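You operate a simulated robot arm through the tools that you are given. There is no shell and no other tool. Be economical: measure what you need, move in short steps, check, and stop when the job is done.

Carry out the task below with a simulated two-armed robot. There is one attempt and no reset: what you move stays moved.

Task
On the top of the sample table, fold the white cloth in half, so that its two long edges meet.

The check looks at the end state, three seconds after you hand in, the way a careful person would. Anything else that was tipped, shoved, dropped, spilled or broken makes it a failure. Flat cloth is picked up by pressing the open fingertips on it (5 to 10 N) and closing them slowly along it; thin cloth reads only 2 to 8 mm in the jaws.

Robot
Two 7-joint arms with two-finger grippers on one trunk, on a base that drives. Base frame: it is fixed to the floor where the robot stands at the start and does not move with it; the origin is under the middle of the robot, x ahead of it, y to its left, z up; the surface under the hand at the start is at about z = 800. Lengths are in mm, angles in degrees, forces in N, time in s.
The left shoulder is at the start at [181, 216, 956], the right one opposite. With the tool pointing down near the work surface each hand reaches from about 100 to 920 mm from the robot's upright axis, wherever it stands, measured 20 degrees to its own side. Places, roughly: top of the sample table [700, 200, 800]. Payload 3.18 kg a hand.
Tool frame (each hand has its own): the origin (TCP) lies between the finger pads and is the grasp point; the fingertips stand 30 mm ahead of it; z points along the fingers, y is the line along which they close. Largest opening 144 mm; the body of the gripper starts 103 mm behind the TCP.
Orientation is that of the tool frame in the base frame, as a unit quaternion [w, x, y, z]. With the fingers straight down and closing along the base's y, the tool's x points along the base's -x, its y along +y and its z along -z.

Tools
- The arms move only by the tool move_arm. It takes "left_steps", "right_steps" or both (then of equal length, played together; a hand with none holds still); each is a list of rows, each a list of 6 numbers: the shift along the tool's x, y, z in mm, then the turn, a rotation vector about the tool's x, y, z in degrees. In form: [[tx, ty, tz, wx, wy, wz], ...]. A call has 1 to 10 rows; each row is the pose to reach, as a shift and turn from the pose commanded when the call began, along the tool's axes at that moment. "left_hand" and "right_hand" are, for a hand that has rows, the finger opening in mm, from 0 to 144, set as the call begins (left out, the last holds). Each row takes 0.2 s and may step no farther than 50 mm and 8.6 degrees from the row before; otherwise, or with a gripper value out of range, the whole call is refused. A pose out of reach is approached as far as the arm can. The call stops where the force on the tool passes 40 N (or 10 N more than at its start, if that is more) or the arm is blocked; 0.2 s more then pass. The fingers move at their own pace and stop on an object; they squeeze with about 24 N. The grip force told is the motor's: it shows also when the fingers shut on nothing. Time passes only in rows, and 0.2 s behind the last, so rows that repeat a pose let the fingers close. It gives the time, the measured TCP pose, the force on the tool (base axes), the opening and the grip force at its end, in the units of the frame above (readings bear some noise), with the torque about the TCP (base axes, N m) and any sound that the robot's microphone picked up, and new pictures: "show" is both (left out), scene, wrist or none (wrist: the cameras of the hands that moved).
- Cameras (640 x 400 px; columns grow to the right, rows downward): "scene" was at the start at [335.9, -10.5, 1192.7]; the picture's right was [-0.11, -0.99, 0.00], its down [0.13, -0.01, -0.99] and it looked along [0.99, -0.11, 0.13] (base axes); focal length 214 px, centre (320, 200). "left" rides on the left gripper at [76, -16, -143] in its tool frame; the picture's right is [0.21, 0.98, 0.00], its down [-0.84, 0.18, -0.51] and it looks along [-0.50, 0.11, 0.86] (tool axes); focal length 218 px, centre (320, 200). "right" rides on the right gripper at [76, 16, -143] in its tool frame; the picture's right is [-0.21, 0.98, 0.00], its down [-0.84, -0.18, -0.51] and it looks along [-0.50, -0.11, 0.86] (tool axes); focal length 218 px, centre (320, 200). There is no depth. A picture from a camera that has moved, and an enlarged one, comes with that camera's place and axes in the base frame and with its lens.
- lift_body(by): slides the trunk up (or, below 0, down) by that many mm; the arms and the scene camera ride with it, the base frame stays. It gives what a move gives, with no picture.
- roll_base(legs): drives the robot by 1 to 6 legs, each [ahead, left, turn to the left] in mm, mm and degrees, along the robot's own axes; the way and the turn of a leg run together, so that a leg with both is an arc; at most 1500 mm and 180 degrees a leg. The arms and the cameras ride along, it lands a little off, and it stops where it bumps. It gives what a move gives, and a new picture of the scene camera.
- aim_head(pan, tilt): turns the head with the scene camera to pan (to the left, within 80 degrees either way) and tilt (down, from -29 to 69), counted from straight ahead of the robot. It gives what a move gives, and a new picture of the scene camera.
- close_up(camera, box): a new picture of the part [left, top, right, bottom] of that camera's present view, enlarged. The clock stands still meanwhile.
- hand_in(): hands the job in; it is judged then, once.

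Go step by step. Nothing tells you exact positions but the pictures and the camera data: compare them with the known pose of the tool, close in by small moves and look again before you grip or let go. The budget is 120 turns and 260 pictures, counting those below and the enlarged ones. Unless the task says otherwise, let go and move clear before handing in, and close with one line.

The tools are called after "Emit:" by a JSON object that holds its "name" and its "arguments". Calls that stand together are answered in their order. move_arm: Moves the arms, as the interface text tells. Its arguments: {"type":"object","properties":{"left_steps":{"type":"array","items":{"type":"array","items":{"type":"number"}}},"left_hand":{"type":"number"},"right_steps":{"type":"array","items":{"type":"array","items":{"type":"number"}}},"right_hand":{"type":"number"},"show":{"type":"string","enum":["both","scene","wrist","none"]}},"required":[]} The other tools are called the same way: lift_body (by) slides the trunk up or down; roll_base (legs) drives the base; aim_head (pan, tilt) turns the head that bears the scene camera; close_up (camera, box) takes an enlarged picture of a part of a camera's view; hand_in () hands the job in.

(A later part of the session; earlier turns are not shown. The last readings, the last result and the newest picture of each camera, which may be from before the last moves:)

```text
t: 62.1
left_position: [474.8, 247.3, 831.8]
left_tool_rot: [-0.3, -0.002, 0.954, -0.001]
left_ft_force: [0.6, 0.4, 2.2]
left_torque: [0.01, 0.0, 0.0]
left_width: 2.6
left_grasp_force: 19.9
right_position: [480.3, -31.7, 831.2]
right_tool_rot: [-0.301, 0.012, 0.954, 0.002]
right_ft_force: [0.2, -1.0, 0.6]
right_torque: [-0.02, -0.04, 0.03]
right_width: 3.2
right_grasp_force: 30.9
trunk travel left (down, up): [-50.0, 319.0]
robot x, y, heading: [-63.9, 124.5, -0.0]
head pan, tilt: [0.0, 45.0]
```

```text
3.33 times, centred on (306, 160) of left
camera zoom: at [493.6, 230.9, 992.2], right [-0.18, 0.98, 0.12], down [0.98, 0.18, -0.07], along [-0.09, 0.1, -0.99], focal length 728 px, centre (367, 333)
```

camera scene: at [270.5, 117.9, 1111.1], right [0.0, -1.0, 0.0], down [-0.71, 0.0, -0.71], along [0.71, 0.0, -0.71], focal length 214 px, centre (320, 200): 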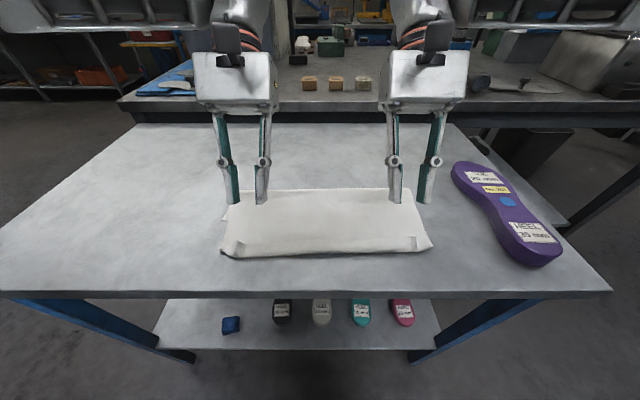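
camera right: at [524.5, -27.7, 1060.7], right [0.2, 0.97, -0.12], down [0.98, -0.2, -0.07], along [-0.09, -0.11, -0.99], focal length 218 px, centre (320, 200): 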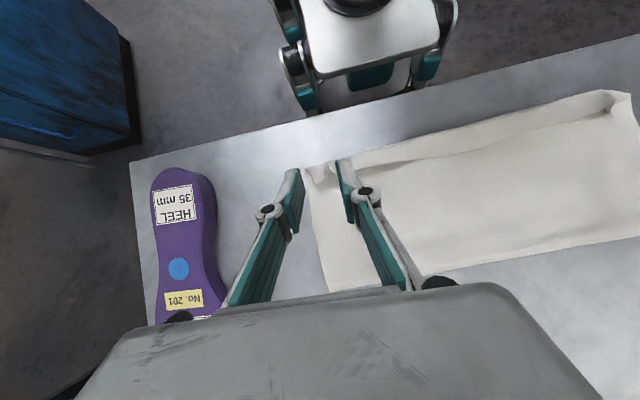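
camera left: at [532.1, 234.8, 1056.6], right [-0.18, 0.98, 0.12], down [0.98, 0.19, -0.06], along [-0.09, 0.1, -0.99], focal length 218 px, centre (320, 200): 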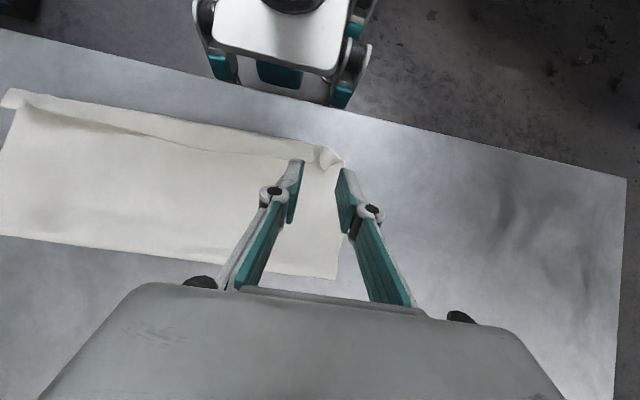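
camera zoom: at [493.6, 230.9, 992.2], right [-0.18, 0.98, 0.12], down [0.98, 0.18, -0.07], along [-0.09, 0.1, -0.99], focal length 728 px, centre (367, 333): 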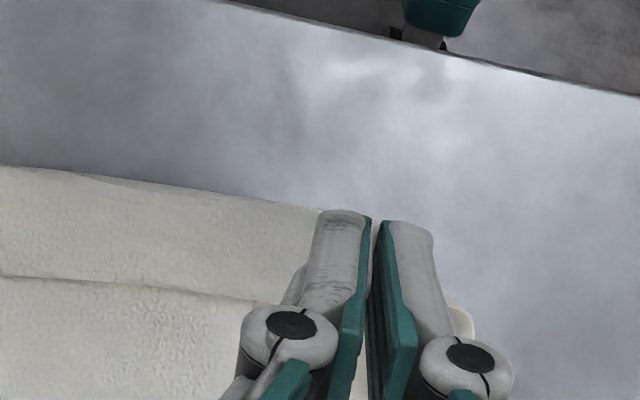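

Both read about 3 mm. I'll lift 25 mm to check that only the hem comes up.

Emit:
{"name": "move_arm", "arguments": {"left_steps": [[4.8, 0, -6.8, 0, 0, 0], [9.5, 0, -13.6, 0, 0, 0], [14.3, 0, -20.5, 0, 0, 0]], "right_steps": [[4.8, 0, -6.8, 0, 0, 0], [9.5, 0, -13.6, 0, 0, 0], [14.3, 0, -20.5, 0, 0, 0]]}}

Emit:
{"name": "close_up", "arguments": {"camera": "scene", "box": [200, 160, 460, 322]}}

```text
t: 62.9
left_position: [475.4, 247.8, 857.5]
left_tool_rot: [-0.3, -0.003, 0.954, -0.002]
left_ft_force: [-1.0, -0.4, 0.3]
left_torque: [-0.01, -0.01, 0.02]
left_width: 3.5
left_grasp_force: 21.0
right_position: [479.4, -30.7, 856.9]
right_tool_rot: [-0.301, 0.012, 0.954, 0.003]
right_ft_force: [-0.4, -0.8, -0.8]
right_torque: [-0.02, -0.05, 0.03]
right_width: 3.5
right_grasp_force: 27.9
trunk travel left (down, up): [-50.0, 319.0]
robot x, y, heading: [-60.4, 118.6, -0.0]
head pan, tilt: [0.0, 45.0]
camera scene: at [269.9, 118.0, 1111.3], right [0.0, -1.0, 0.0], down [-0.71, 0.0, -0.71], along [0.71, 0.0, -0.71], focal length 214 px, centre (320, 200)
camera right: at [500.5, -15.7, 1018.1], right [0.2, 0.97, -0.12], down [0.98, -0.2, -0.07], along [-0.09, -0.11, -0.99], focal length 218 px, centre (320, 200)
camera left: at [493.7, 230.8, 1017.6], right [-0.18, 0.98, 0.12], down [0.98, 0.19, -0.07], along [-0.09, 0.1, -0.99], focal length 218 px, centre (320, 200)
```

scene: 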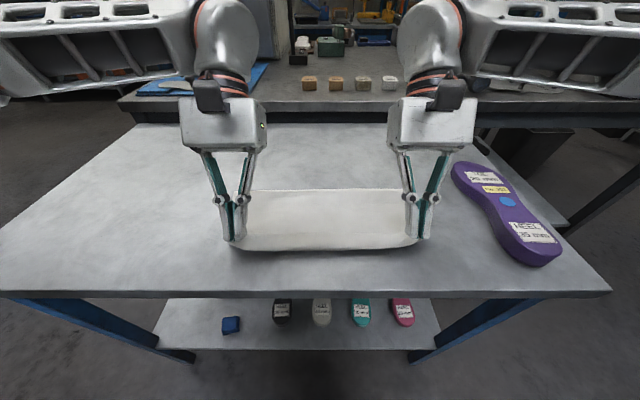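
right: 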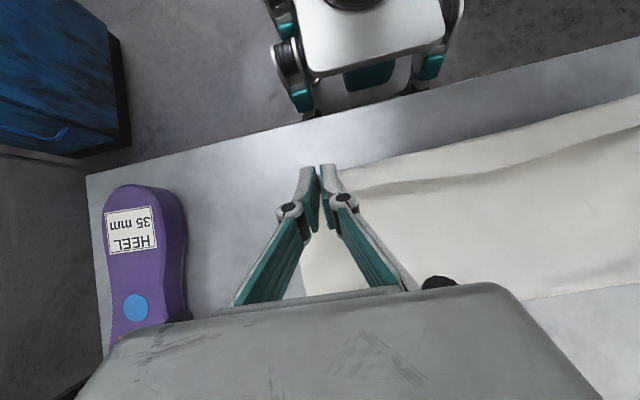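
left: 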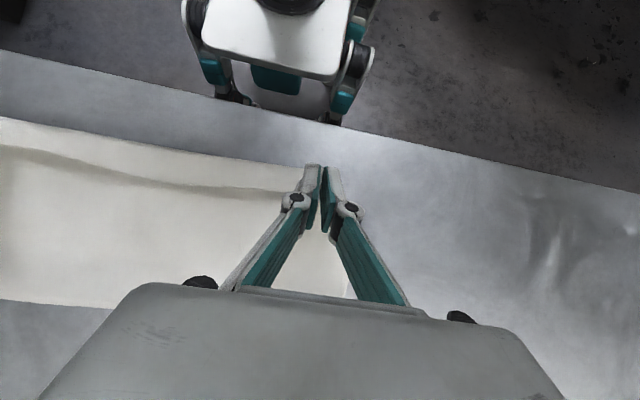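

```text
2.46 times, centred on (330, 241) of scene
camera zoom: at [269.9, 118.0, 1111.3], right [0.0, -1.0, 0.0], down [-0.71, 0.0, -0.71], along [0.71, 0.0, -0.71], focal length 528 px, centre (295, 99)
```

zoom: 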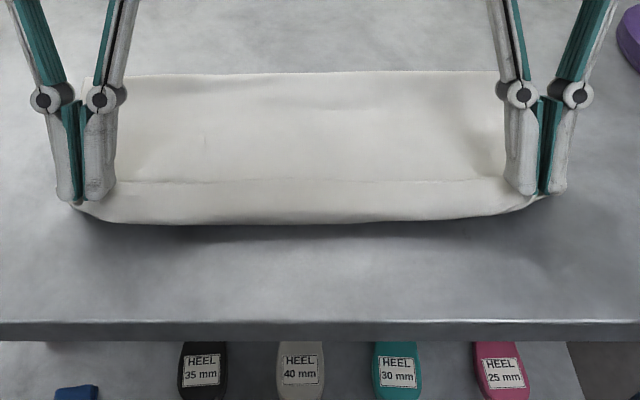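

Only the hem is held, on a good grip. Now I raise it forward to stand the sheet up over the fold line again, bringing the hands to vertical on the way.

Emit:
{"name": "move_arm", "arguments": {"left_steps": [[6.6, 0, -35.6, 0, -6, 0], [2, 0, -69.3, 0, -12, 0], [-13.4, 0, -103.2, 0, -18, 0], [-35.8, 0, -132.2, 0, -24, 0], [-58.1, 0, -152.7, 0, -30, 0], [-82.4, 0, -170.3, 0, -35, 0], [-82.4, 0, -170.3, 0, -35, 0]], "right_steps": [[6.6, 0, -35.6, 0, -6, 0], [2, 0, -69.3, 0, -12, 0], [-13.4, 0, -103.2, 0, -18, 0], [-35.8, 0, -132.2, 0, -24, 0], [-58.1, 0, -152.7, 0, -30, 0], [-79.1, 0, -168, 0, -35, 0], [-79.1, 0, -168, 0, -35, 0]], "show": "scene"}}

```text
t: 64.5
left_position: [642.0, 248.5, 951.1]
left_tool_rot: [0.002, -0.003, 1.0, -0.002]
left_ft_force: [0.1, -0.7, 0.9]
left_torque: [0.05, -0.03, 0.02]
left_width: 1.1
left_grasp_force: 20.3
right_position: [642.3, -34.5, 948.7]
right_tool_rot: [0.001, 0.012, 1.0, -0.001]
right_ft_force: [-2.7, 1.7, -1.0]
right_torque: [0.05, 0.0, 0.01]
right_width: 2.9
right_grasp_force: 28.9
trunk travel left (down, up): [-50.0, 319.0]
robot x, y, heading: [-63.8, 120.3, 0.2]
head pan, tilt: [0.0, 45.0]
camera scene: at [270.1, 118.0, 1111.2], right [0.0, -1.0, 0.0], down [-0.71, 0.0, -0.71], along [0.71, 0.0, -0.71], focal length 214 px, centre (320, 200)
```

scene: 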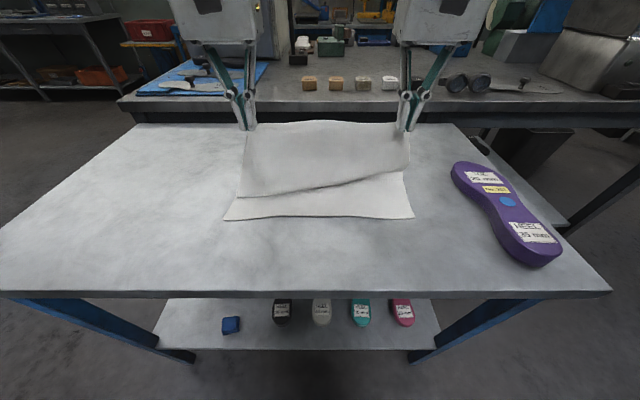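

Emit:
{"name": "close_up", "arguments": {"camera": "scene", "box": [205, 100, 435, 244]}}

Emit:
{"name": "close_up", "arguments": {"camera": "left", "box": [160, 60, 480, 260]}}

Emit:
{"name": "close_up", "arguments": {"camera": "right", "box": [160, 60, 480, 260]}}

```text
2.78 times, centred on (320, 172) of scene
camera zoom: at [270.1, 118.0, 1111.2], right [0.0, -1.0, 0.0], down [-0.71, 0.0, -0.71], along [0.71, 0.0, -0.71], focal length 596 px, centre (320, 278)
```

zoom: 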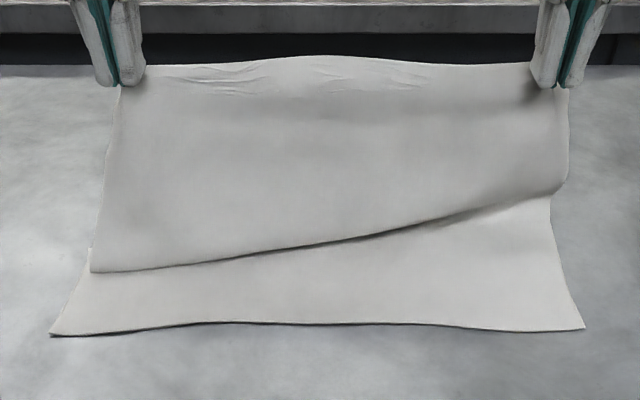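

```text
2.00 times, centred on (320, 160) of left
camera zoom: at [563.5, 231.3, 1092.5], right [-0.21, 0.98, 0.0], down [0.84, 0.18, 0.51], along [0.5, 0.11, -0.86], focal length 436 px, centre (320, 280)
```

zoom: 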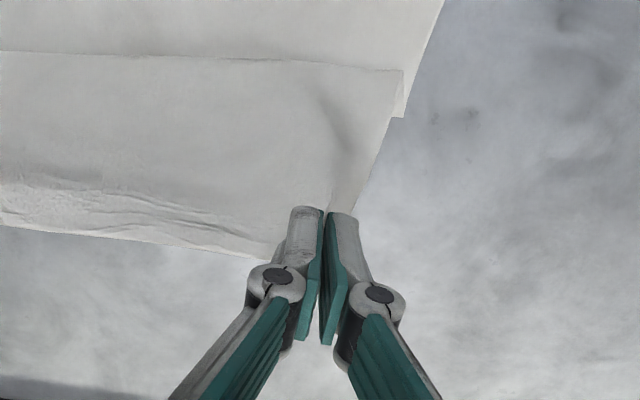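

```text
2.00 times, centred on (320, 160) of right
camera zoom: at [565.7, -17.7, 1093.1], right [0.23, 0.97, 0.0], down [0.84, -0.2, 0.51], along [0.49, -0.12, -0.86], focal length 436 px, centre (320, 280)
```

zoom: 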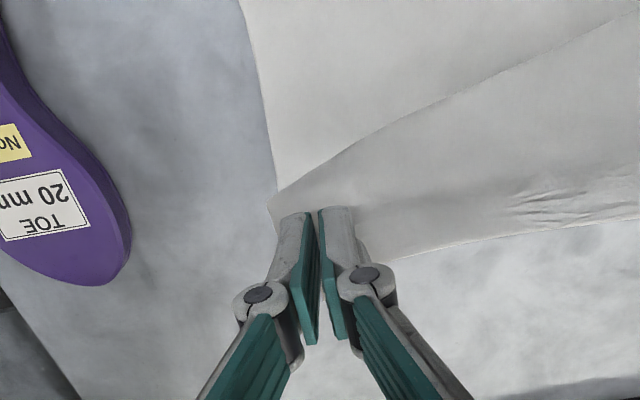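

The sheet still lies in a Z because the hands aren't far enough forward to peel it open. I'll roll 58 mm ahead to bring the edge past the fold line.

Emit:
{"name": "roll_base", "arguments": {"legs": [[58, 0, 0]]}}

Emit:
{"name": "close_up", "arguments": {"camera": "scene", "box": [195, 100, 445, 256]}}

```text
t: 65.5
left_position: [698.8, 249.6, 950.3]
left_tool_rot: [0.001, -0.003, 1.0, -0.001]
left_ft_force: [-0.5, -0.5, 1.3]
left_torque: [-0.01, -0.01, -0.04]
left_width: 3.6
left_grasp_force: 29.2
right_position: [699.5, -36.6, 949.2]
right_tool_rot: [0.0, 0.012, 1.0, -0.001]
right_ft_force: [-0.8, 1.7, -0.3]
right_torque: [-0.07, 0.03, 0.01]
right_width: 3.3
right_grasp_force: 29.1
trunk travel left (down, up): [-50.0, 319.0]
robot x, y, heading: [-6.2, 117.9, 0.1]
head pan, tilt: [0.0, 45.0]
camera scene: at [327.8, 118.1, 1111.2], right [0.0, -1.0, 0.0], down [-0.71, 0.0, -0.71], along [0.71, 0.0, -0.71], focal length 214 px, centre (320, 200)
```

scene: 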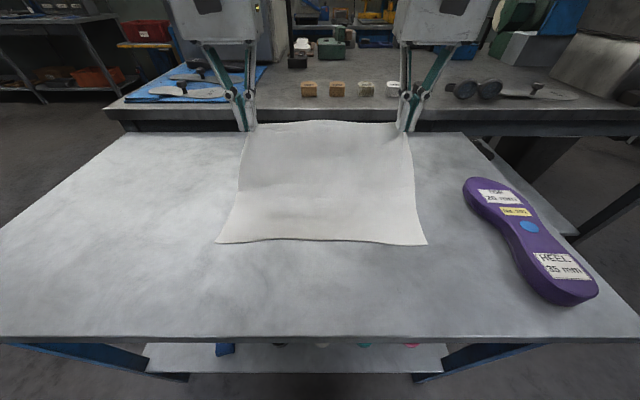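

```text
2.56 times, centred on (320, 178) of scene
camera zoom: at [327.8, 118.1, 1111.2], right [0.0, -1.0, 0.0], down [-0.71, 0.0, -0.71], along [0.71, 0.0, -0.71], focal length 549 px, centre (320, 256)
```

zoom: 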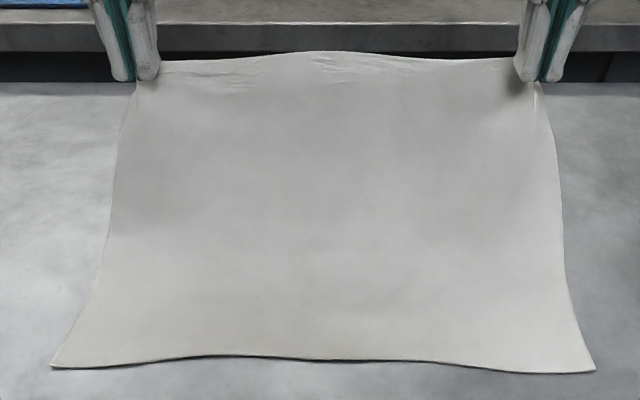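

The sheet is fully open with the near edge at x≈532, so the fold line should be x≈665. I'll tilt the hands forward to 60° up here first, then carry the edge back over by rolling the base.

Emit:
{"name": "move_arm", "arguments": {"left_steps": [[0, 0, 3, 0, -7.5, 0], [0, 0, 6, 0, -15, 0], [0, 0, 9, 0, -22.5, 0], [0, 0, 12, 0, -30, 0], [0, 0, 15, 0, -37.5, 0], [0, 0, 18, 0, -45, 0], [0, 0, 21, 0, -52.5, 0], [0, 0, 25, 0, -60, 0], [0, 0, 25, 0, -60, 0]], "right_steps": [[0, 0, 3, 0, -7.5, 0], [0, 0, 6, 0, -15, 0], [0, 0, 9, 0, -22.5, 0], [0, 0, 12, 0, -30, 0], [0, 0, 15, 0, -37.5, 0], [0, 0, 18, 0, -45, 0], [0, 0, 21, 0, -52.5, 0], [0, 0, 25, 0, -60, 0], [0, 0, 25, 0, -60, 0]]}}

```text
t: 67.5
left_position: [699.0, 248.6, 925.5]
left_tool_rot: [0.501, -0.003, 0.865, 0.001]
left_ft_force: [-0.9, -0.6, -0.1]
left_torque: [0.03, 0.03, -0.05]
left_width: 2.0
left_grasp_force: 21.1
right_position: [698.7, -34.8, 924.6]
right_tool_rot: [0.5, 0.01, 0.866, -0.006]
right_ft_force: [1.1, 2.6, 0.0]
right_torque: [0.02, -0.01, 0.05]
right_width: 1.2
right_grasp_force: 21.4
trunk travel left (down, up): [-50.0, 319.0]
robot x, y, heading: [-2.6, 123.3, -0.1]
head pan, tilt: [0.0, 45.0]
camera scene: at [327.3, 118.1, 1111.2], right [0.0, -1.0, 0.0], down [-0.71, 0.0, -0.71], along [0.71, 0.0, -0.71], focal length 214 px, centre (320, 200)
camera right: at [537.3, -15.6, 930.7], right [0.13, 0.98, 0.18], down [-0.02, -0.18, 0.98], along [0.99, -0.13, 0.0], focal length 218 px, centre (320, 200)
camera left: at [535.8, 230.8, 929.3], right [-0.11, 0.98, -0.18], down [-0.02, 0.18, 0.98], along [0.99, 0.11, 0.0], focal length 218 px, centre (320, 200)
```

scene: 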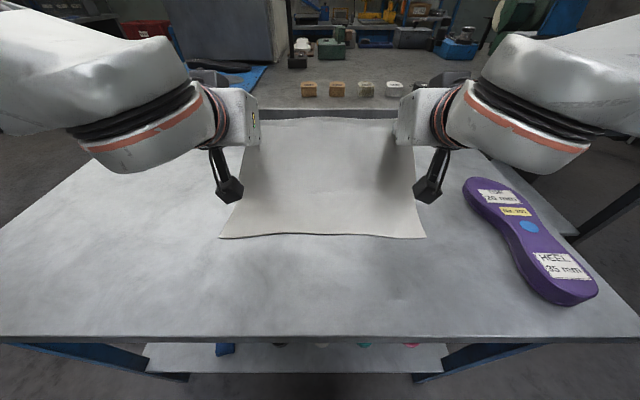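
right: 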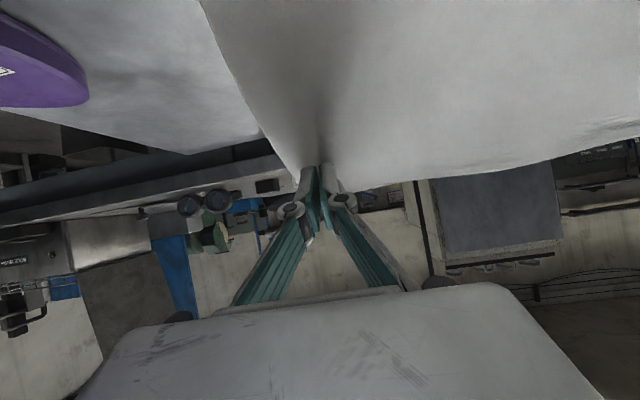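
left: 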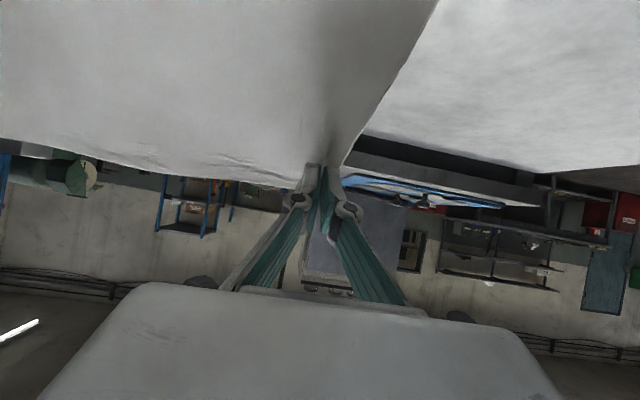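

Both hands reached 60° and the sheet hangs straight; the near edge is now at about x 543. I'll carry it over along the arc by alternating rolls and lowering.

Emit:
{"name": "roll_base", "arguments": {"legs": [[-50, 0, 0], [-45, 0, 0]]}}

Emit:
{"name": "move_arm", "arguments": {"left_steps": [[8.6, 0, 5, 0, 0, 0], [17.3, 0, 10, 0, 0, 0]], "right_steps": [[8.6, 0, 5, 0, 0, 0], [17.3, 0, 10, 0, 0, 0]], "show": "none"}}

Emit:
{"name": "roll_base", "arguments": {"legs": [[-35, 0, 0]]}}

Emit:
{"name": "close_up", "arguments": {"camera": "scene", "box": [205, 90, 435, 234]}}

```text
t: 68.9
left_position: [603.9, 248.9, 926.2]
left_tool_rot: [0.5, -0.004, 0.866, 0.002]
left_ft_force: [-0.3, -0.8, 0.0]
left_torque: [-0.02, 0.0, -0.01]
left_width: 4.1
left_grasp_force: 30.8
right_position: [603.5, -35.5, 926.7]
right_tool_rot: [0.5, 0.012, 0.866, -0.008]
right_ft_force: [-2.3, 2.0, 1.7]
right_torque: [0.05, 0.01, 0.08]
right_width: 0.7
right_grasp_force: 22.8
trunk travel left (down, up): [-50.0, 319.0]
robot x, y, heading: [-98.4, 114.2, -0.1]
head pan, tilt: [0.0, 45.0]
camera scene: at [231.9, 118.1, 1111.4], right [0.0, -1.0, 0.0], down [-0.71, 0.0, -0.71], along [0.71, 0.0, -0.71], focal length 214 px, centre (320, 200)
```

scene: 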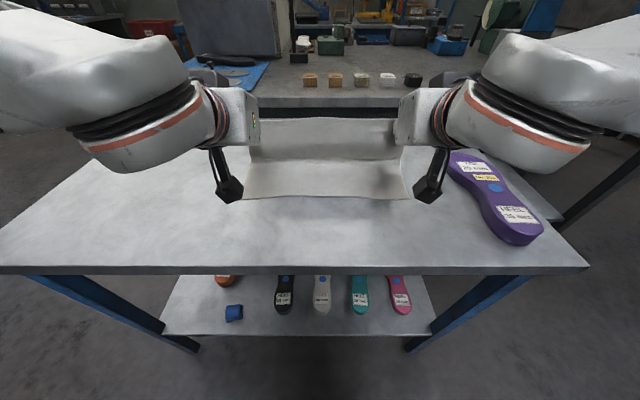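

```text
t: 69.5
left_position: [603.7, 248.3, 904.5]
left_tool_rot: [0.5, -0.003, 0.866, 0.001]
left_ft_force: [-2.3, -1.3, 1.1]
left_torque: [0.05, 0.0, 0.01]
left_width: 1.1
left_grasp_force: 22.3
right_position: [604.6, -36.0, 904.3]
right_tool_rot: [0.499, 0.01, 0.867, -0.007]
right_ft_force: [3.8, 0.9, 1.5]
right_torque: [0.02, -0.01, 0.05]
right_width: 1.2
right_grasp_force: 20.1
trunk travel left (down, up): [-50.0, 319.0]
robot x, y, heading: [-98.1, 120.0, 0.1]
head pan, tilt: [0.0, 45.0]
```

```text
t: 70.3
left_position: [568.1, 249.1, 904.9]
left_tool_rot: [0.501, -0.003, 0.866, 0.001]
left_ft_force: [-1.6, -1.6, 1.3]
left_torque: [-0.01, 0.02, -0.06]
left_width: 1.4
left_grasp_force: 23.8
right_position: [569.3, -36.2, 905.4]
right_tool_rot: [0.5, 0.011, 0.866, -0.007]
right_ft_force: [0.4, 1.3, 1.2]
right_torque: [-0.07, 0.14, -0.08]
right_width: 0.6
right_grasp_force: 20.0
trunk travel left (down, up): [-50.0, 319.0]
robot x, y, heading: [-133.4, 116.2, -0.1]
head pan, tilt: [0.0, 45.0]
camera scene: at [197.6, 118.0, 1111.3], right [0.0, -1.0, 0.0], down [-0.71, 0.0, -0.71], along [0.71, 0.0, -0.71], focal length 214 px, centre (320, 200)
```

scene: 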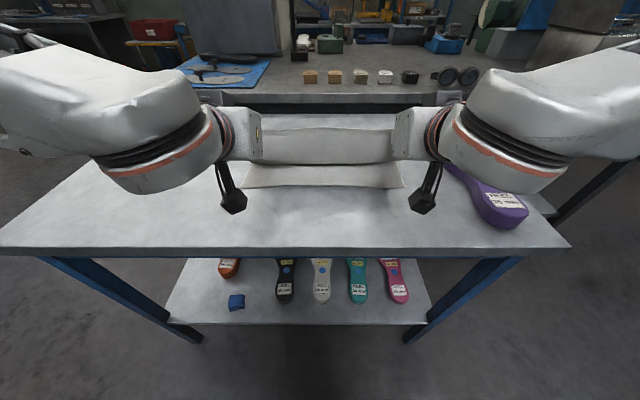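

```text
2.78 times, centred on (320, 162) of scene
camera zoom: at [197.6, 118.0, 1111.3], right [0.0, -1.0, 0.0], down [-0.71, 0.0, -0.71], along [0.71, 0.0, -0.71], focal length 596 px, centre (320, 306)
```

zoom: 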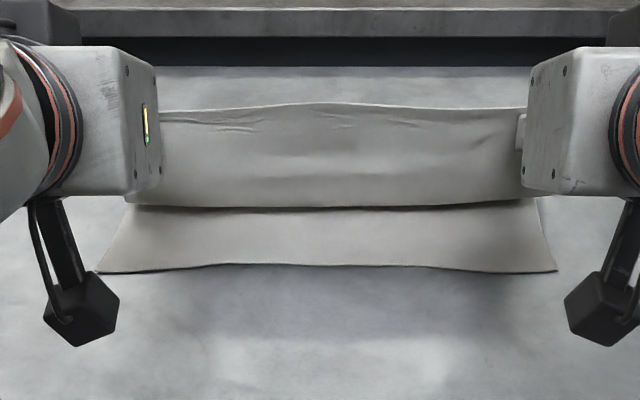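

The loop looks even and the near edge sits at x≈546. I'll lower to about z 845 at the tips with a small pull back and check.

Emit:
{"name": "move_arm", "arguments": {"left_steps": [[16, 0, 2.6, 0, 0, 0], [32, 0, 5.2, 0, 0, 0], [47.5, 0, 7.8, 0, 0, 0], [47.5, 0, 7.8, 0, 0, 0]], "right_steps": [[16, 0, 2.6, 0, 0, 0], [32, 0, 5.2, 0, 0, 0], [47.5, 0, 7.8, 0, 0, 0], [47.5, 0, 7.8, 0, 0, 0]], "show": "none"}}

Emit:
{"name": "close_up", "arguments": {"camera": "scene", "box": [205, 90, 435, 234]}}

Emit:
{"name": "close_up", "arguments": {"camera": "left", "box": [0, 0, 640, 400]}}

Emit:
{"name": "close_up", "arguments": {"camera": "right", "box": [0, 0, 640, 400]}}

```text
t: 71.3
left_position: [553.0, 247.8, 859.9]
left_tool_rot: [0.501, -0.002, 0.866, 0.0]
left_ft_force: [-0.6, 0.4, 0.2]
left_torque: [-0.01, -0.01, -0.02]
left_width: 2.4
left_grasp_force: 27.7
right_position: [551.3, -34.7, 859.1]
right_tool_rot: [0.5, 0.01, 0.866, -0.007]
right_ft_force: [-1.2, 1.3, -0.5]
right_torque: [0.02, 0.01, 0.07]
right_width: 2.7
right_grasp_force: 29.6
trunk travel left (down, up): [-50.0, 319.0]
robot x, y, heading: [-132.7, 119.0, 0.1]
head pan, tilt: [0.0, 45.0]
```

```text
2.78 times, centred on (320, 162) of scene
camera zoom: at [198.3, 118.1, 1111.1], right [0.0, -1.0, 0.0], down [-0.71, 0.0, -0.71], along [0.71, 0.0, -0.71], focal length 596 px, centre (320, 306)
```

zoom: 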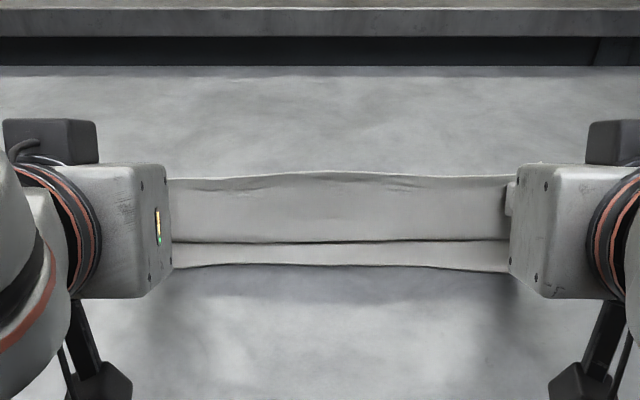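

```text
1.00 times, centred on (320, 200) of left (not enlarged: the box is as wide or as high as the picture)
camera zoom: at [389.7, 230.4, 864.3], right [-0.11, 0.98, -0.18], down [-0.02, 0.18, 0.98], along [0.99, 0.11, 0.0], focal length 218 px, centre (320, 200)
```

zoom: 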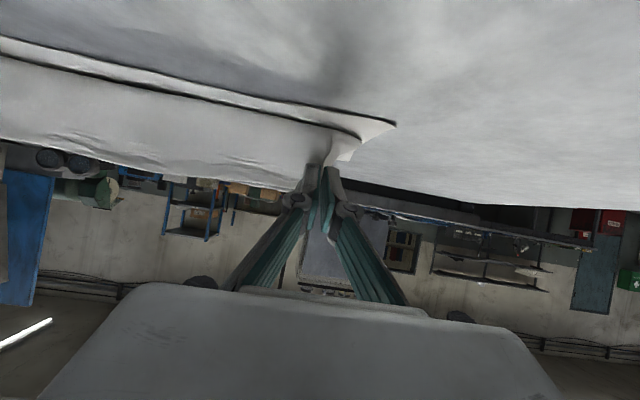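

```text
1.00 times, centred on (320, 200) of right (not enlarged: the box is as wide or as high as the picture)
camera zoom: at [390.7, -15.3, 865.7], right [0.13, 0.98, 0.18], down [-0.02, -0.18, 0.98], along [0.99, -0.13, 0.0], focal length 218 px, centre (320, 200)
```

zoom: 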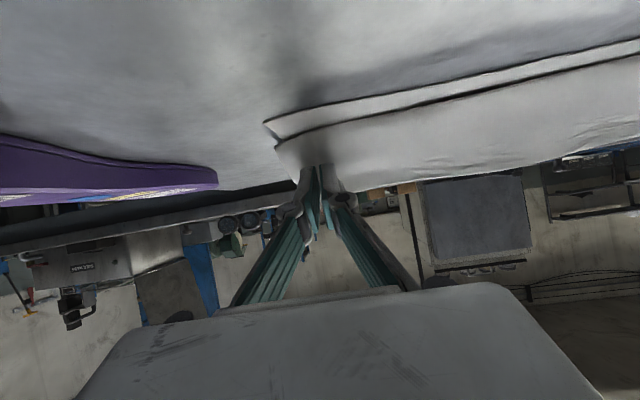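

The strip now stands upright above x≈574, about 20 mm short. I'll push the hands forward 20 mm to roll the crease out, then come down and back so the strip rolls flat.

Emit:
{"name": "move_arm", "arguments": {"left_steps": [[-7, 0, 7.4, 0, 0, 0], [-14.3, 0, 14.8, 0, 0, 0], [-14.3, 0, 14.8, 0, 0, 0], [-3, 0, 13, 0, 0, 0], [7.4, 0, 11.2, 0, 0, 0], [18.5, 0, 7, 0, 0, 0], [29.4, 0, 3.1, 0, 0, 0], [29.4, 0, 3.1, 0, 0, 0]], "right_steps": [[-7, 0, 7.4, 0, 0, 0], [-14.3, 0, 14.8, 0, 0, 0], [-14.3, 0, 14.8, 0, 0, 0], [-3, 0, 13, 0, 0, 0], [7.4, 0, 11.2, 0, 0, 0], [18.5, 0, 7, 0, 0, 0], [29.4, 0, 3.1, 0, 0, 0], [29.4, 0, 3.1, 0, 0, 0]], "show": "none"}}

Emit:
{"name": "close_up", "arguments": {"camera": "scene", "box": [205, 90, 435, 234]}}

Emit:
{"name": "close_up", "arguments": {"camera": "left", "box": [180, 60, 440, 222]}}

```text
t: 73.1
left_position: [540.6, 247.9, 832.6]
left_tool_rot: [0.499, -0.003, 0.866, 0.002]
left_ft_force: [-1.7, -1.2, 0.9]
left_torque: [0.0, 0.03, -0.05]
left_width: 2.9
left_grasp_force: 29.2
right_position: [549.0, -34.7, 840.0]
right_tool_rot: [0.497, 0.011, 0.868, -0.008]
right_ft_force: [0.1, 0.6, 0.4]
right_torque: [0.05, -0.01, 0.09]
right_width: 1.7
right_grasp_force: 21.5
right hand out of reach, approached as far as the arm can: row 7, 8
trunk travel left (down, up): [-50.0, 319.0]
robot x, y, heading: [-129.5, 117.3, -0.2]
head pan, tilt: [0.0, 45.0]
```

```text
2.78 times, centred on (320, 162) of scene
camera zoom: at [198.2, 118.1, 1111.1], right [0.0, -1.0, 0.0], down [-0.71, 0.0, -0.71], along [0.71, 0.0, -0.71], focal length 596 px, centre (320, 306)
```

zoom: 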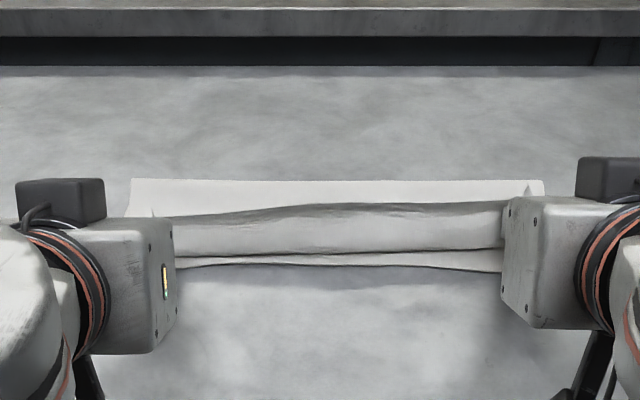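

```text
2.46 times, centred on (310, 141) of left
camera zoom: at [377.8, 229.9, 838.4], right [-0.11, 0.98, -0.18], down [-0.02, 0.18, 0.98], along [0.99, 0.11, 0.0], focal length 537 px, centre (345, 345)
```

zoom: 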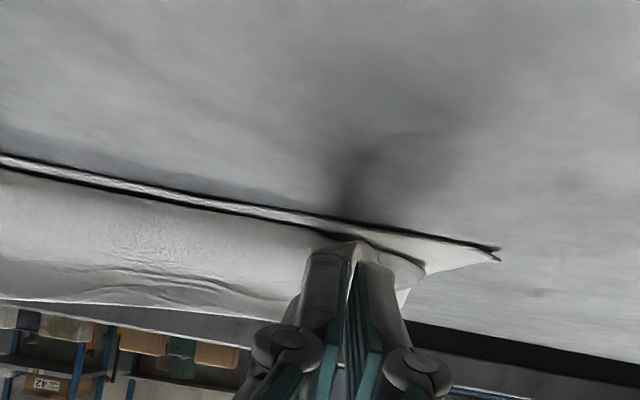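

The crease is now at x≈668, right where it should be, with a roughly 30 mm strip standing up. I'll nudge forward about 10 mm, let go, and lift clear; then I only need to turn over that short hem.

Emit:
{"name": "move_arm", "arguments": {"left_steps": [[-4, 0, 4.7, 0, 0, 0], [-7.7, 0, 9.4, 0, 0, 0], [-7.7, 0, 9.4, 0, 0, 0]], "right_steps": [[-2, 0, 2.3, 0, 0, 0], [-3, 0, 4, 0, 0, 0], [-3, 0, 4, 0, 0, 0]], "show": "none"}}

Emit:
{"name": "move_arm", "arguments": {"left_steps": [[0, 0, 0, 0, 0, 0], [0, 0, 0, 0, 0, 0]], "left_hand": 30, "right_steps": [[0, 0, 0, 0, 0, 0], [0, 0, 0, 0, 0, 0]], "right_hand": 30, "show": "none"}}

Emit:
{"name": "lift_body", "arguments": {"by": 90}}

Emit:
{"name": "move_arm", "arguments": {"left_steps": [[-7, 3, -4, 0, 7.5, 0], [-14, 6, -8, 0, 15, 0], [-21, 9, -12, 0, 22.5, 0], [-28, 12, -16, 0, 30, 0], [-35, 15, -20, 0, 37.5, 0], [-42, 18, -24, 0, 45, 0], [-49, 21, -28, 0, 52.5, 0], [-56, 24, -32, 0, 60, 0]], "right_steps": [[-7, -3, -4, 0, 7.5, 0], [-14, -6, -8, 0, 15, 0], [-21, -9, -12, 0, 22.5, 0], [-28, -12, -16, 0, 30, 0], [-35, -15, -20, 0, 37.5, 0], [-42, -18, -24, 0, 45, 0], [-49, -21, -28, 0, 52.5, 0], [-56, -24, -32, 0, 60, 0]], "show": "scene"}}

```text
t: 73.9
left_position: [552.1, 248.6, 835.3]
left_tool_rot: [0.5, -0.004, 0.866, 0.001]
left_ft_force: [0.5, -1.2, 1.0]
left_torque: [0.01, 0.02, -0.02]
left_width: 3.4
left_grasp_force: 19.8
right_position: [553.7, -37.0, 842.0]
right_tool_rot: [0.499, 0.01, 0.867, -0.006]
right_ft_force: [1.0, 2.0, -0.9]
right_torque: [0.04, 0.01, 0.02]
right_width: 2.8
right_grasp_force: 20.6
trunk travel left (down, up): [-50.0, 319.0]
robot x, y, heading: [-134.4, 114.5, 0.1]
head pan, tilt: [0.0, 45.0]
```

```text
t: 74.5
left_position: [552.6, 248.5, 834.9]
left_tool_rot: [0.501, -0.003, 0.865, 0.001]
left_ft_force: [-0.6, -0.1, -0.7]
left_torque: [0.0, -0.03, 0.04]
left_width: 29.9
left_grasp_force: 0.0
right_position: [554.5, -35.7, 841.2]
right_tool_rot: [0.499, 0.01, 0.867, -0.007]
right_ft_force: [-0.4, -0.4, 0.5]
right_torque: [-0.01, 0.0, -0.03]
right_width: 29.9
right_grasp_force: 0.1
trunk travel left (down, up): [-50.0, 319.0]
robot x, y, heading: [-130.9, 117.7, -0.2]
head pan, tilt: [0.0, 45.0]
```

```text
t: 75.8
left_position: [554.5, 248.5, 921.8]
left_tool_rot: [0.498, -0.003, 0.867, 0.001]
left_ft_force: [0.4, 0.7, -0.4]
left_torque: [0.03, -0.01, -0.02]
left_width: 29.8
left_grasp_force: 0.1
right_position: [553.9, -35.8, 929.2]
right_tool_rot: [0.497, 0.011, 0.867, -0.007]
right_ft_force: [0.3, 0.0, -0.2]
right_torque: [0.0, -0.03, 0.04]
right_width: 29.8
right_grasp_force: 0.1
trunk travel left (down, up): [-140.0, 229.0]
robot x, y, heading: [-133.3, 120.0, 0.1]
head pan, tilt: [0.0, 45.0]
```

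```text
t: 77.6
left_position: [553.2, 271.5, 988.3]
left_tool_rot: [-0.001, -0.003, 1.0, -0.001]
left_ft_force: [0.7, 0.1, -1.1]
left_torque: [0.0, 0.03, 0.0]
left_width: 29.8
left_grasp_force: 0.1
right_position: [555.1, -59.0, 994.5]
right_tool_rot: [-0.003, 0.012, 1.0, 0.0]
right_ft_force: [0.1, -0.2, -0.4]
right_torque: [0.03, 0.03, 0.04]
right_width: 29.8
right_grasp_force: 0.1
trunk travel left (down, up): [-140.0, 229.0]
robot x, y, heading: [-132.2, 116.8, 0.0]
head pan, tilt: [0.0, 45.0]
camera scene: at [102.8, 117.9, 1226.2], right [0.0, -1.0, 0.0], down [-0.71, 0.0, -0.71], along [0.71, 0.0, -0.71], focal length 214 px, centre (320, 200)
```

scene: 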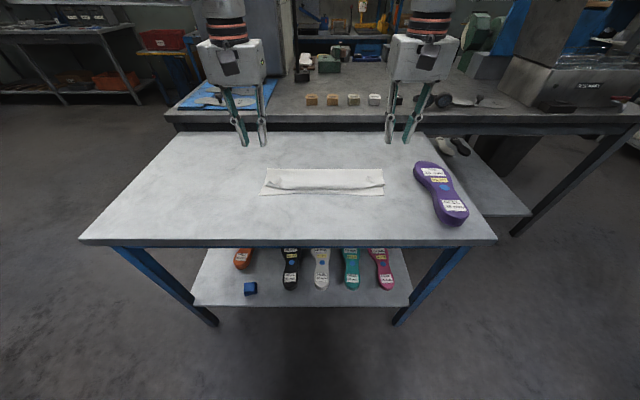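

Hands are clear. I'll look closely at how the cloth settled.

Emit:
{"name": "close_up", "arguments": {"camera": "scene", "box": [250, 150, 398, 212]}}

Emit:
{"name": "close_up", "arguments": {"camera": "right", "box": [240, 30, 640, 280]}}

Emit:
{"name": "close_up", "arguments": {"camera": "left", "box": [0, 30, 400, 280]}}

```text
4.32 times, centred on (324, 181) of scene
camera zoom: at [102.8, 117.9, 1226.2], right [0.0, -1.0, 0.0], down [-0.71, 0.0, -0.71], along [0.71, 0.0, -0.71], focal length 928 px, centre (303, 282)
```

zoom: 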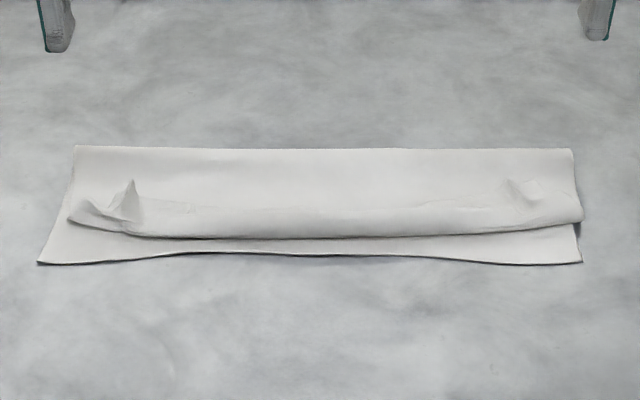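

```text
1.60 times, centred on (440, 155) of right
camera zoom: at [478.5, -41.1, 1139.0], right [0.23, 0.97, 0.0], down [0.84, -0.2, 0.5], along [0.49, -0.12, -0.86], focal length 349 px, centre (128, 272)
```

zoom: 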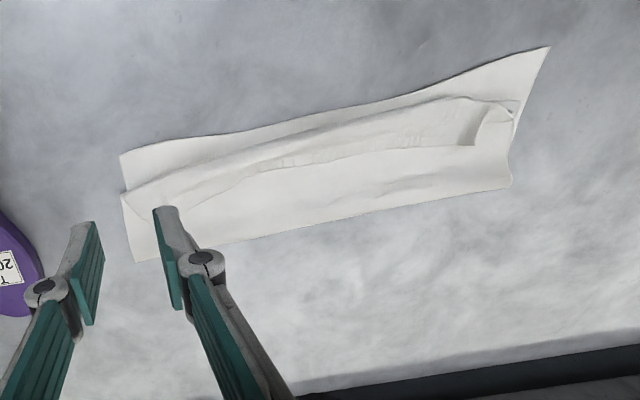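

```text
1.60 times, centred on (200, 155) of left
camera zoom: at [476.0, 254.7, 1130.5], right [-0.21, 0.98, 0.0], down [0.84, 0.19, 0.51], along [0.49, 0.11, -0.86], focal length 349 px, centre (512, 272)
```

zoom: 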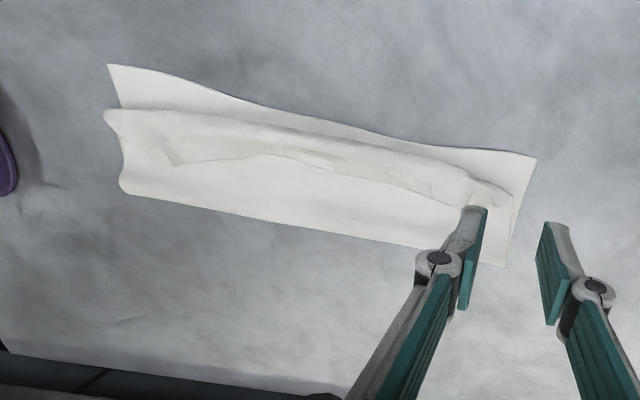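

This settled very well: lower near edge x≈548, fold x≈671, and a hem about 25 mm wide (edge at x≈590) lying turned back, with standing ridges at about (593, 237) and (599, −34). Only that hem needs turning over toward the robot, so I'll move up and lower the trunk to re-grasp it.

Emit:
{"name": "roll_base", "arguments": {"legs": [[150, 0, 0]]}}

Emit:
{"name": "lift_body", "arguments": {"by": -90}}

Emit:
{"name": "move_arm", "arguments": {"left_steps": [[14, -6, 0, 0, 7, 0], [28, -12, 0, 0, 14, 0], [42, -18, 0, 0, 21, 0], [56, -24, 0, 0, 28, 0], [70, -32, 0, 0, 35, 0], [70, -32, 0, 0, 35, 0]], "right_steps": [[14, 6, 0, 0, 7, 0], [28, 12, 0, 0, 14, 0], [42, 18, 0, 0, 21, 0], [56, 22, 0, 0, 28, 0], [70, 25, 0, 0, 35, 0], [70, 25, 0, 0, 35, 0]], "show": "none"}}

Emit:
{"name": "close_up", "arguments": {"camera": "right", "box": [200, 60, 520, 260]}}

Emit:
{"name": "close_up", "arguments": {"camera": "left", "box": [120, 60, 440, 260]}}

```text
t: 79.0
left_position: [703.4, 272.6, 990.2]
left_tool_rot: [0.001, -0.003, 1.0, -0.001]
left_ft_force: [0.1, 0.2, -0.8]
left_torque: [-0.01, 0.02, -0.04]
left_width: 29.8
left_grasp_force: 0.0
right_position: [703.9, -58.6, 995.5]
right_tool_rot: [0.0, 0.011, 1.0, -0.001]
right_ft_force: [0.2, -0.2, -0.1]
right_torque: [-0.04, 0.05, -0.01]
right_width: 30.0
right_grasp_force: 0.1
trunk travel left (down, up): [-140.0, 229.0]
robot x, y, heading: [15.8, 115.7, 0.1]
head pan, tilt: [0.0, 45.0]
camera scene: at [251.2, 118.1, 1226.8], right [0.0, -1.0, 0.0], down [-0.71, 0.0, -0.71], along [0.71, 0.0, -0.71], focal length 214 px, centre (320, 200)
```

scene: 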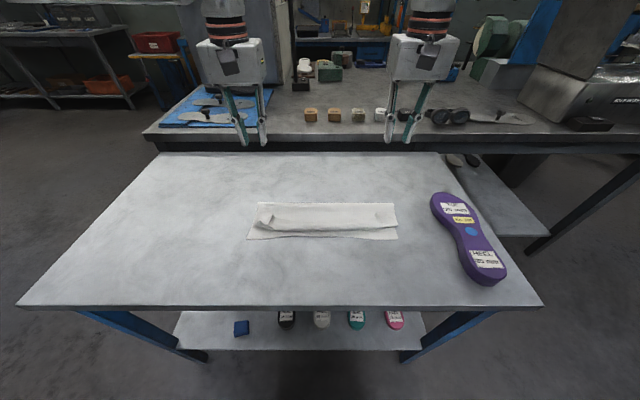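

```text
t: 80.2
left_position: [700.1, 272.5, 904.0]
left_tool_rot: [0.003, -0.004, 1.0, -0.002]
left_ft_force: [0.3, 0.1, 0.0]
left_torque: [-0.01, -0.08, 0.04]
left_width: 29.9
left_grasp_force: 0.0
right_position: [701.0, -58.4, 909.8]
right_tool_rot: [0.002, 0.012, 1.0, -0.001]
right_ft_force: [0.1, -0.4, 0.9]
right_torque: [-0.01, -0.04, -0.01]
right_width: 29.8
right_grasp_force: 0.2
trunk travel left (down, up): [-50.0, 319.0]
robot x, y, heading: [13.7, 118.8, 0.2]
head pan, tilt: [0.0, 45.0]
```

```text
t: 81.6
left_position: [595.5, 229.3, 893.6]
left_tool_rot: [-0.302, -0.003, 0.953, -0.001]
left_ft_force: [0.2, -0.1, -0.3]
left_torque: [0.01, 0.04, -0.01]
left_width: 29.9
left_grasp_force: 0.2
left hand out of reach, approached as far as the arm can: row 3, 4, 5, 6
right_position: [591.4, -16.3, 899.6]
right_tool_rot: [-0.302, 0.012, 0.953, 0.003]
right_ft_force: [-0.9, -0.7, -0.1]
right_torque: [-0.01, 0.0, 0.04]
right_width: 30.1
right_grasp_force: 0.1
right hand out of reach, approached as far as the arm can: row 3, 4, 5, 6
trunk travel left (down, up): [-50.0, 319.0]
robot x, y, heading: [22.7, 120.6, 0.0]
head pan, tilt: [0.0, 45.0]
```

```text
2.00 times, centred on (360, 160) of right
camera zoom: at [611.6, -1.3, 1060.9], right [0.2, 0.97, -0.12], down [0.98, -0.21, -0.07], along [-0.09, -0.1, -0.99], focal length 436 px, centre (240, 280)
```

zoom: 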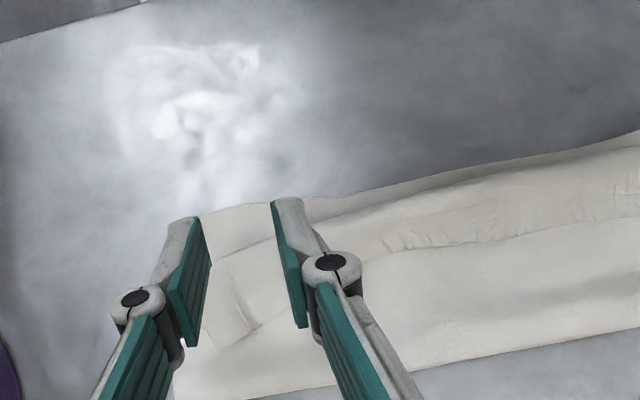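

```text
2.00 times, centred on (280, 160) of left
camera zoom: at [614.9, 212.0, 1053.8], right [-0.18, 0.98, 0.12], down [0.98, 0.19, -0.07], along [-0.09, 0.1, -0.99], focal length 436 px, centre (400, 280)
```

zoom: 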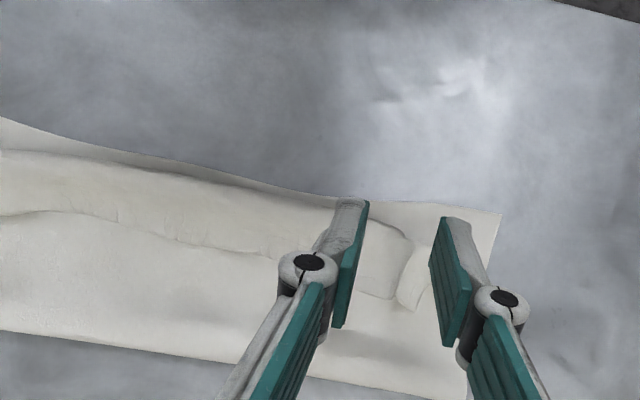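

Emit:
{"name": "close_up", "arguments": {"camera": "scene", "box": [220, 170, 420, 295]}}

Emit:
{"name": "close_up", "arguments": {"camera": "right", "box": [260, 130, 380, 205]}}

Emit:
{"name": "close_up", "arguments": {"camera": "left", "box": [240, 130, 360, 205]}}

```text
3.20 times, centred on (320, 232) of scene
camera zoom: at [348.6, 117.6, 1110.4], right [0.0, -1.0, 0.0], down [-0.71, 0.0, -0.71], along [0.71, 0.0, -0.71], focal length 686 px, centre (320, 96)
```

zoom: 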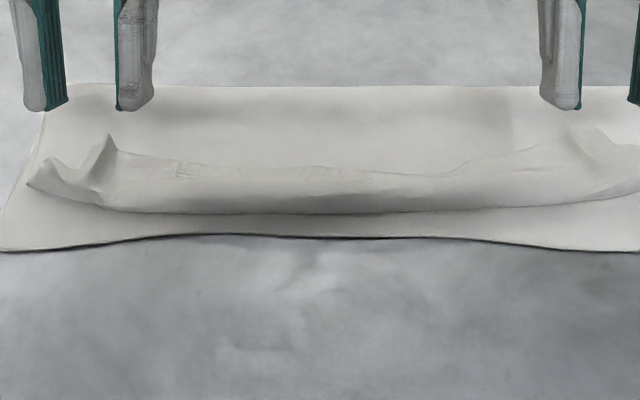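

```text
5.33 times, centred on (320, 168) of right
camera zoom: at [611.6, -1.3, 1060.9], right [0.2, 0.97, -0.12], down [0.98, -0.21, -0.07], along [-0.09, -0.1, -0.99], focal length 1164 px, centre (320, 373)
```

zoom: 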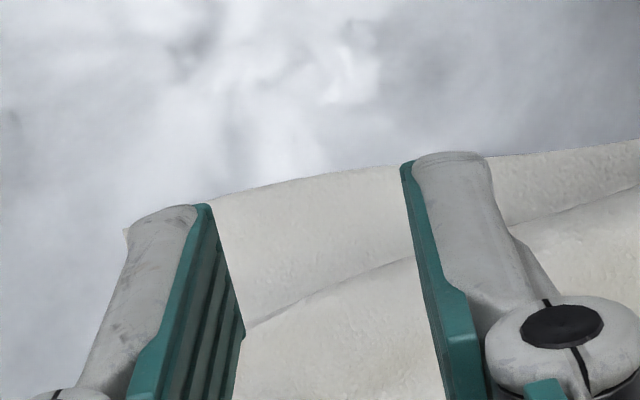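

```text
5.33 times, centred on (300, 168) of left
camera zoom: at [614.9, 212.0, 1053.8], right [-0.18, 0.98, 0.12], down [0.98, 0.19, -0.07], along [-0.09, 0.1, -0.99], focal length 1164 px, centre (427, 373)
```

zoom: 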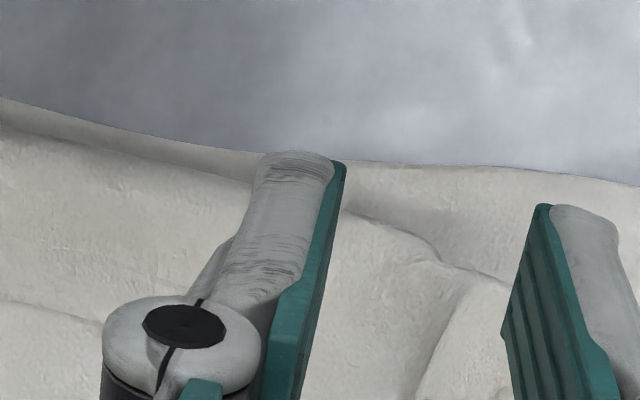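

The turned-back hem stands up with ridges about 30 mm high at roughly (583, 236, 840) and (601, −27, 830), so no pressing is needed. I'll roll 25 mm ahead and bring the fingers down astride the ridges.

Emit:
{"name": "roll_base", "arguments": {"legs": [[25, 0, 0]]}}

Emit:
{"name": "move_arm", "arguments": {"left_steps": [[-1.5, 3.5, 15, 0, 0, 0], [-3, 7, 30, 0, 0, 0], [-3, 7, 30, 0, 0, 0]], "left_hand": 40, "right_steps": [[-9, -5.5, 15, 0, 0, 0], [-18, -11, 30, 0, 0, 0], [-18, -11, 30, 0, 0, 0]], "right_hand": 40}}

```text
t: 82.4
left_position: [620.3, 228.1, 896.1]
left_tool_rot: [-0.3, -0.002, 0.954, -0.002]
left_ft_force: [1.1, 0.0, -0.7]
left_torque: [-0.04, 0.02, 0.01]
left_width: 30.0
left_grasp_force: 0.0
right_position: [614.3, -16.3, 901.4]
right_tool_rot: [-0.301, 0.012, 0.954, 0.003]
right_ft_force: [-0.1, 0.8, 0.3]
right_torque: [0.02, 0.01, -0.01]
right_width: 30.0
right_grasp_force: 0.0
trunk travel left (down, up): [-50.0, 319.0]
robot x, y, heading: [42.2, 118.4, -0.1]
head pan, tilt: [0.0, 45.0]
camera scene: at [372.3, 118.3, 1111.3], right [0.0, -1.0, 0.0], down [-0.71, 0.0, -0.71], along [0.71, 0.0, -0.71], focal length 214 px, centre (320, 200)
```

scene: 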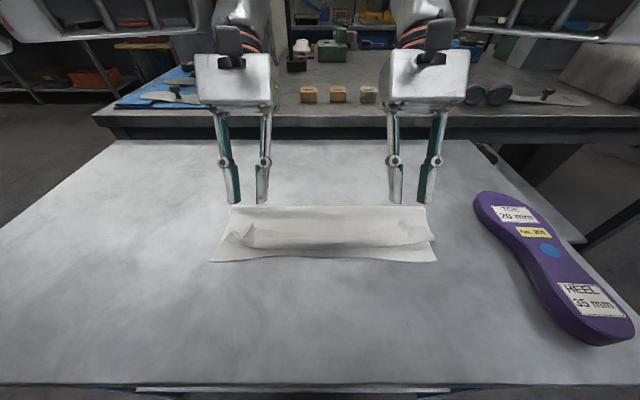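

```text
t: 83.2
left_position: [605.6, 236.1, 870.0]
left_tool_rot: [-0.3, -0.003, 0.954, -0.001]
left_ft_force: [-0.3, 0.6, 0.2]
left_torque: [0.0, 0.01, 0.0]
left_width: 39.8
left_grasp_force: 0.0
right_position: [613.1, -27.2, 865.9]
right_tool_rot: [-0.301, 0.013, 0.954, 0.003]
right_ft_force: [0.3, 0.0, 0.4]
right_torque: [0.02, 0.01, -0.01]
right_width: 40.1
right_grasp_force: 0.0
trunk travel left (down, up): [-50.0, 319.0]
robot x, y, heading: [42.0, 121.3, 0.2]
head pan, tilt: [0.0, 45.0]
camera scene: at [371.8, 118.2, 1111.4], right [0.0, -1.0, 0.0], down [-0.71, 0.0, -0.71], along [0.71, 0.0, -0.71], focal length 214 px, centre (320, 200)
camera right: at [632.5, -11.0, 1027.9], right [0.2, 0.97, -0.12], down [0.98, -0.2, -0.07], along [-0.09, -0.11, -0.99], focal length 218 px, centre (320, 200)
camera left: at [623.1, 220.2, 1029.5], right [-0.18, 0.98, 0.12], down [0.98, 0.19, -0.07], along [-0.09, 0.1, -0.99], focal length 218 px, centre (320, 200)
```

scene: 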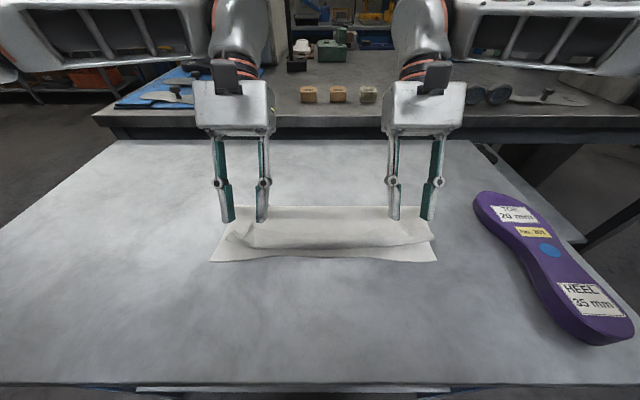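
right: 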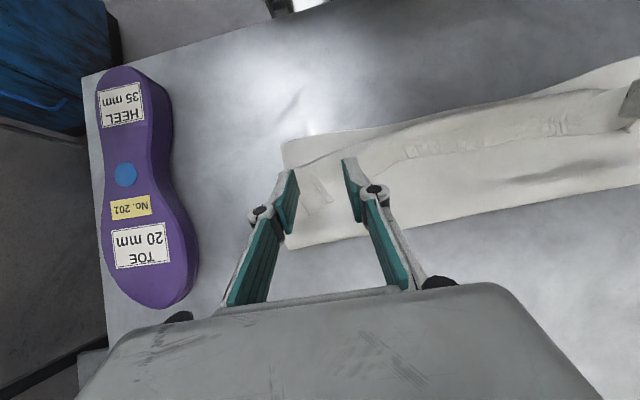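
left: 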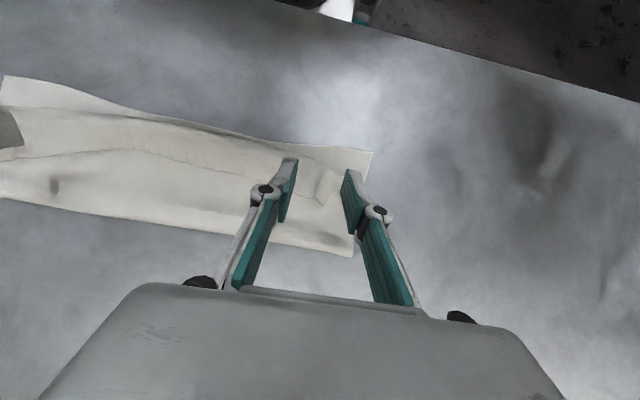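

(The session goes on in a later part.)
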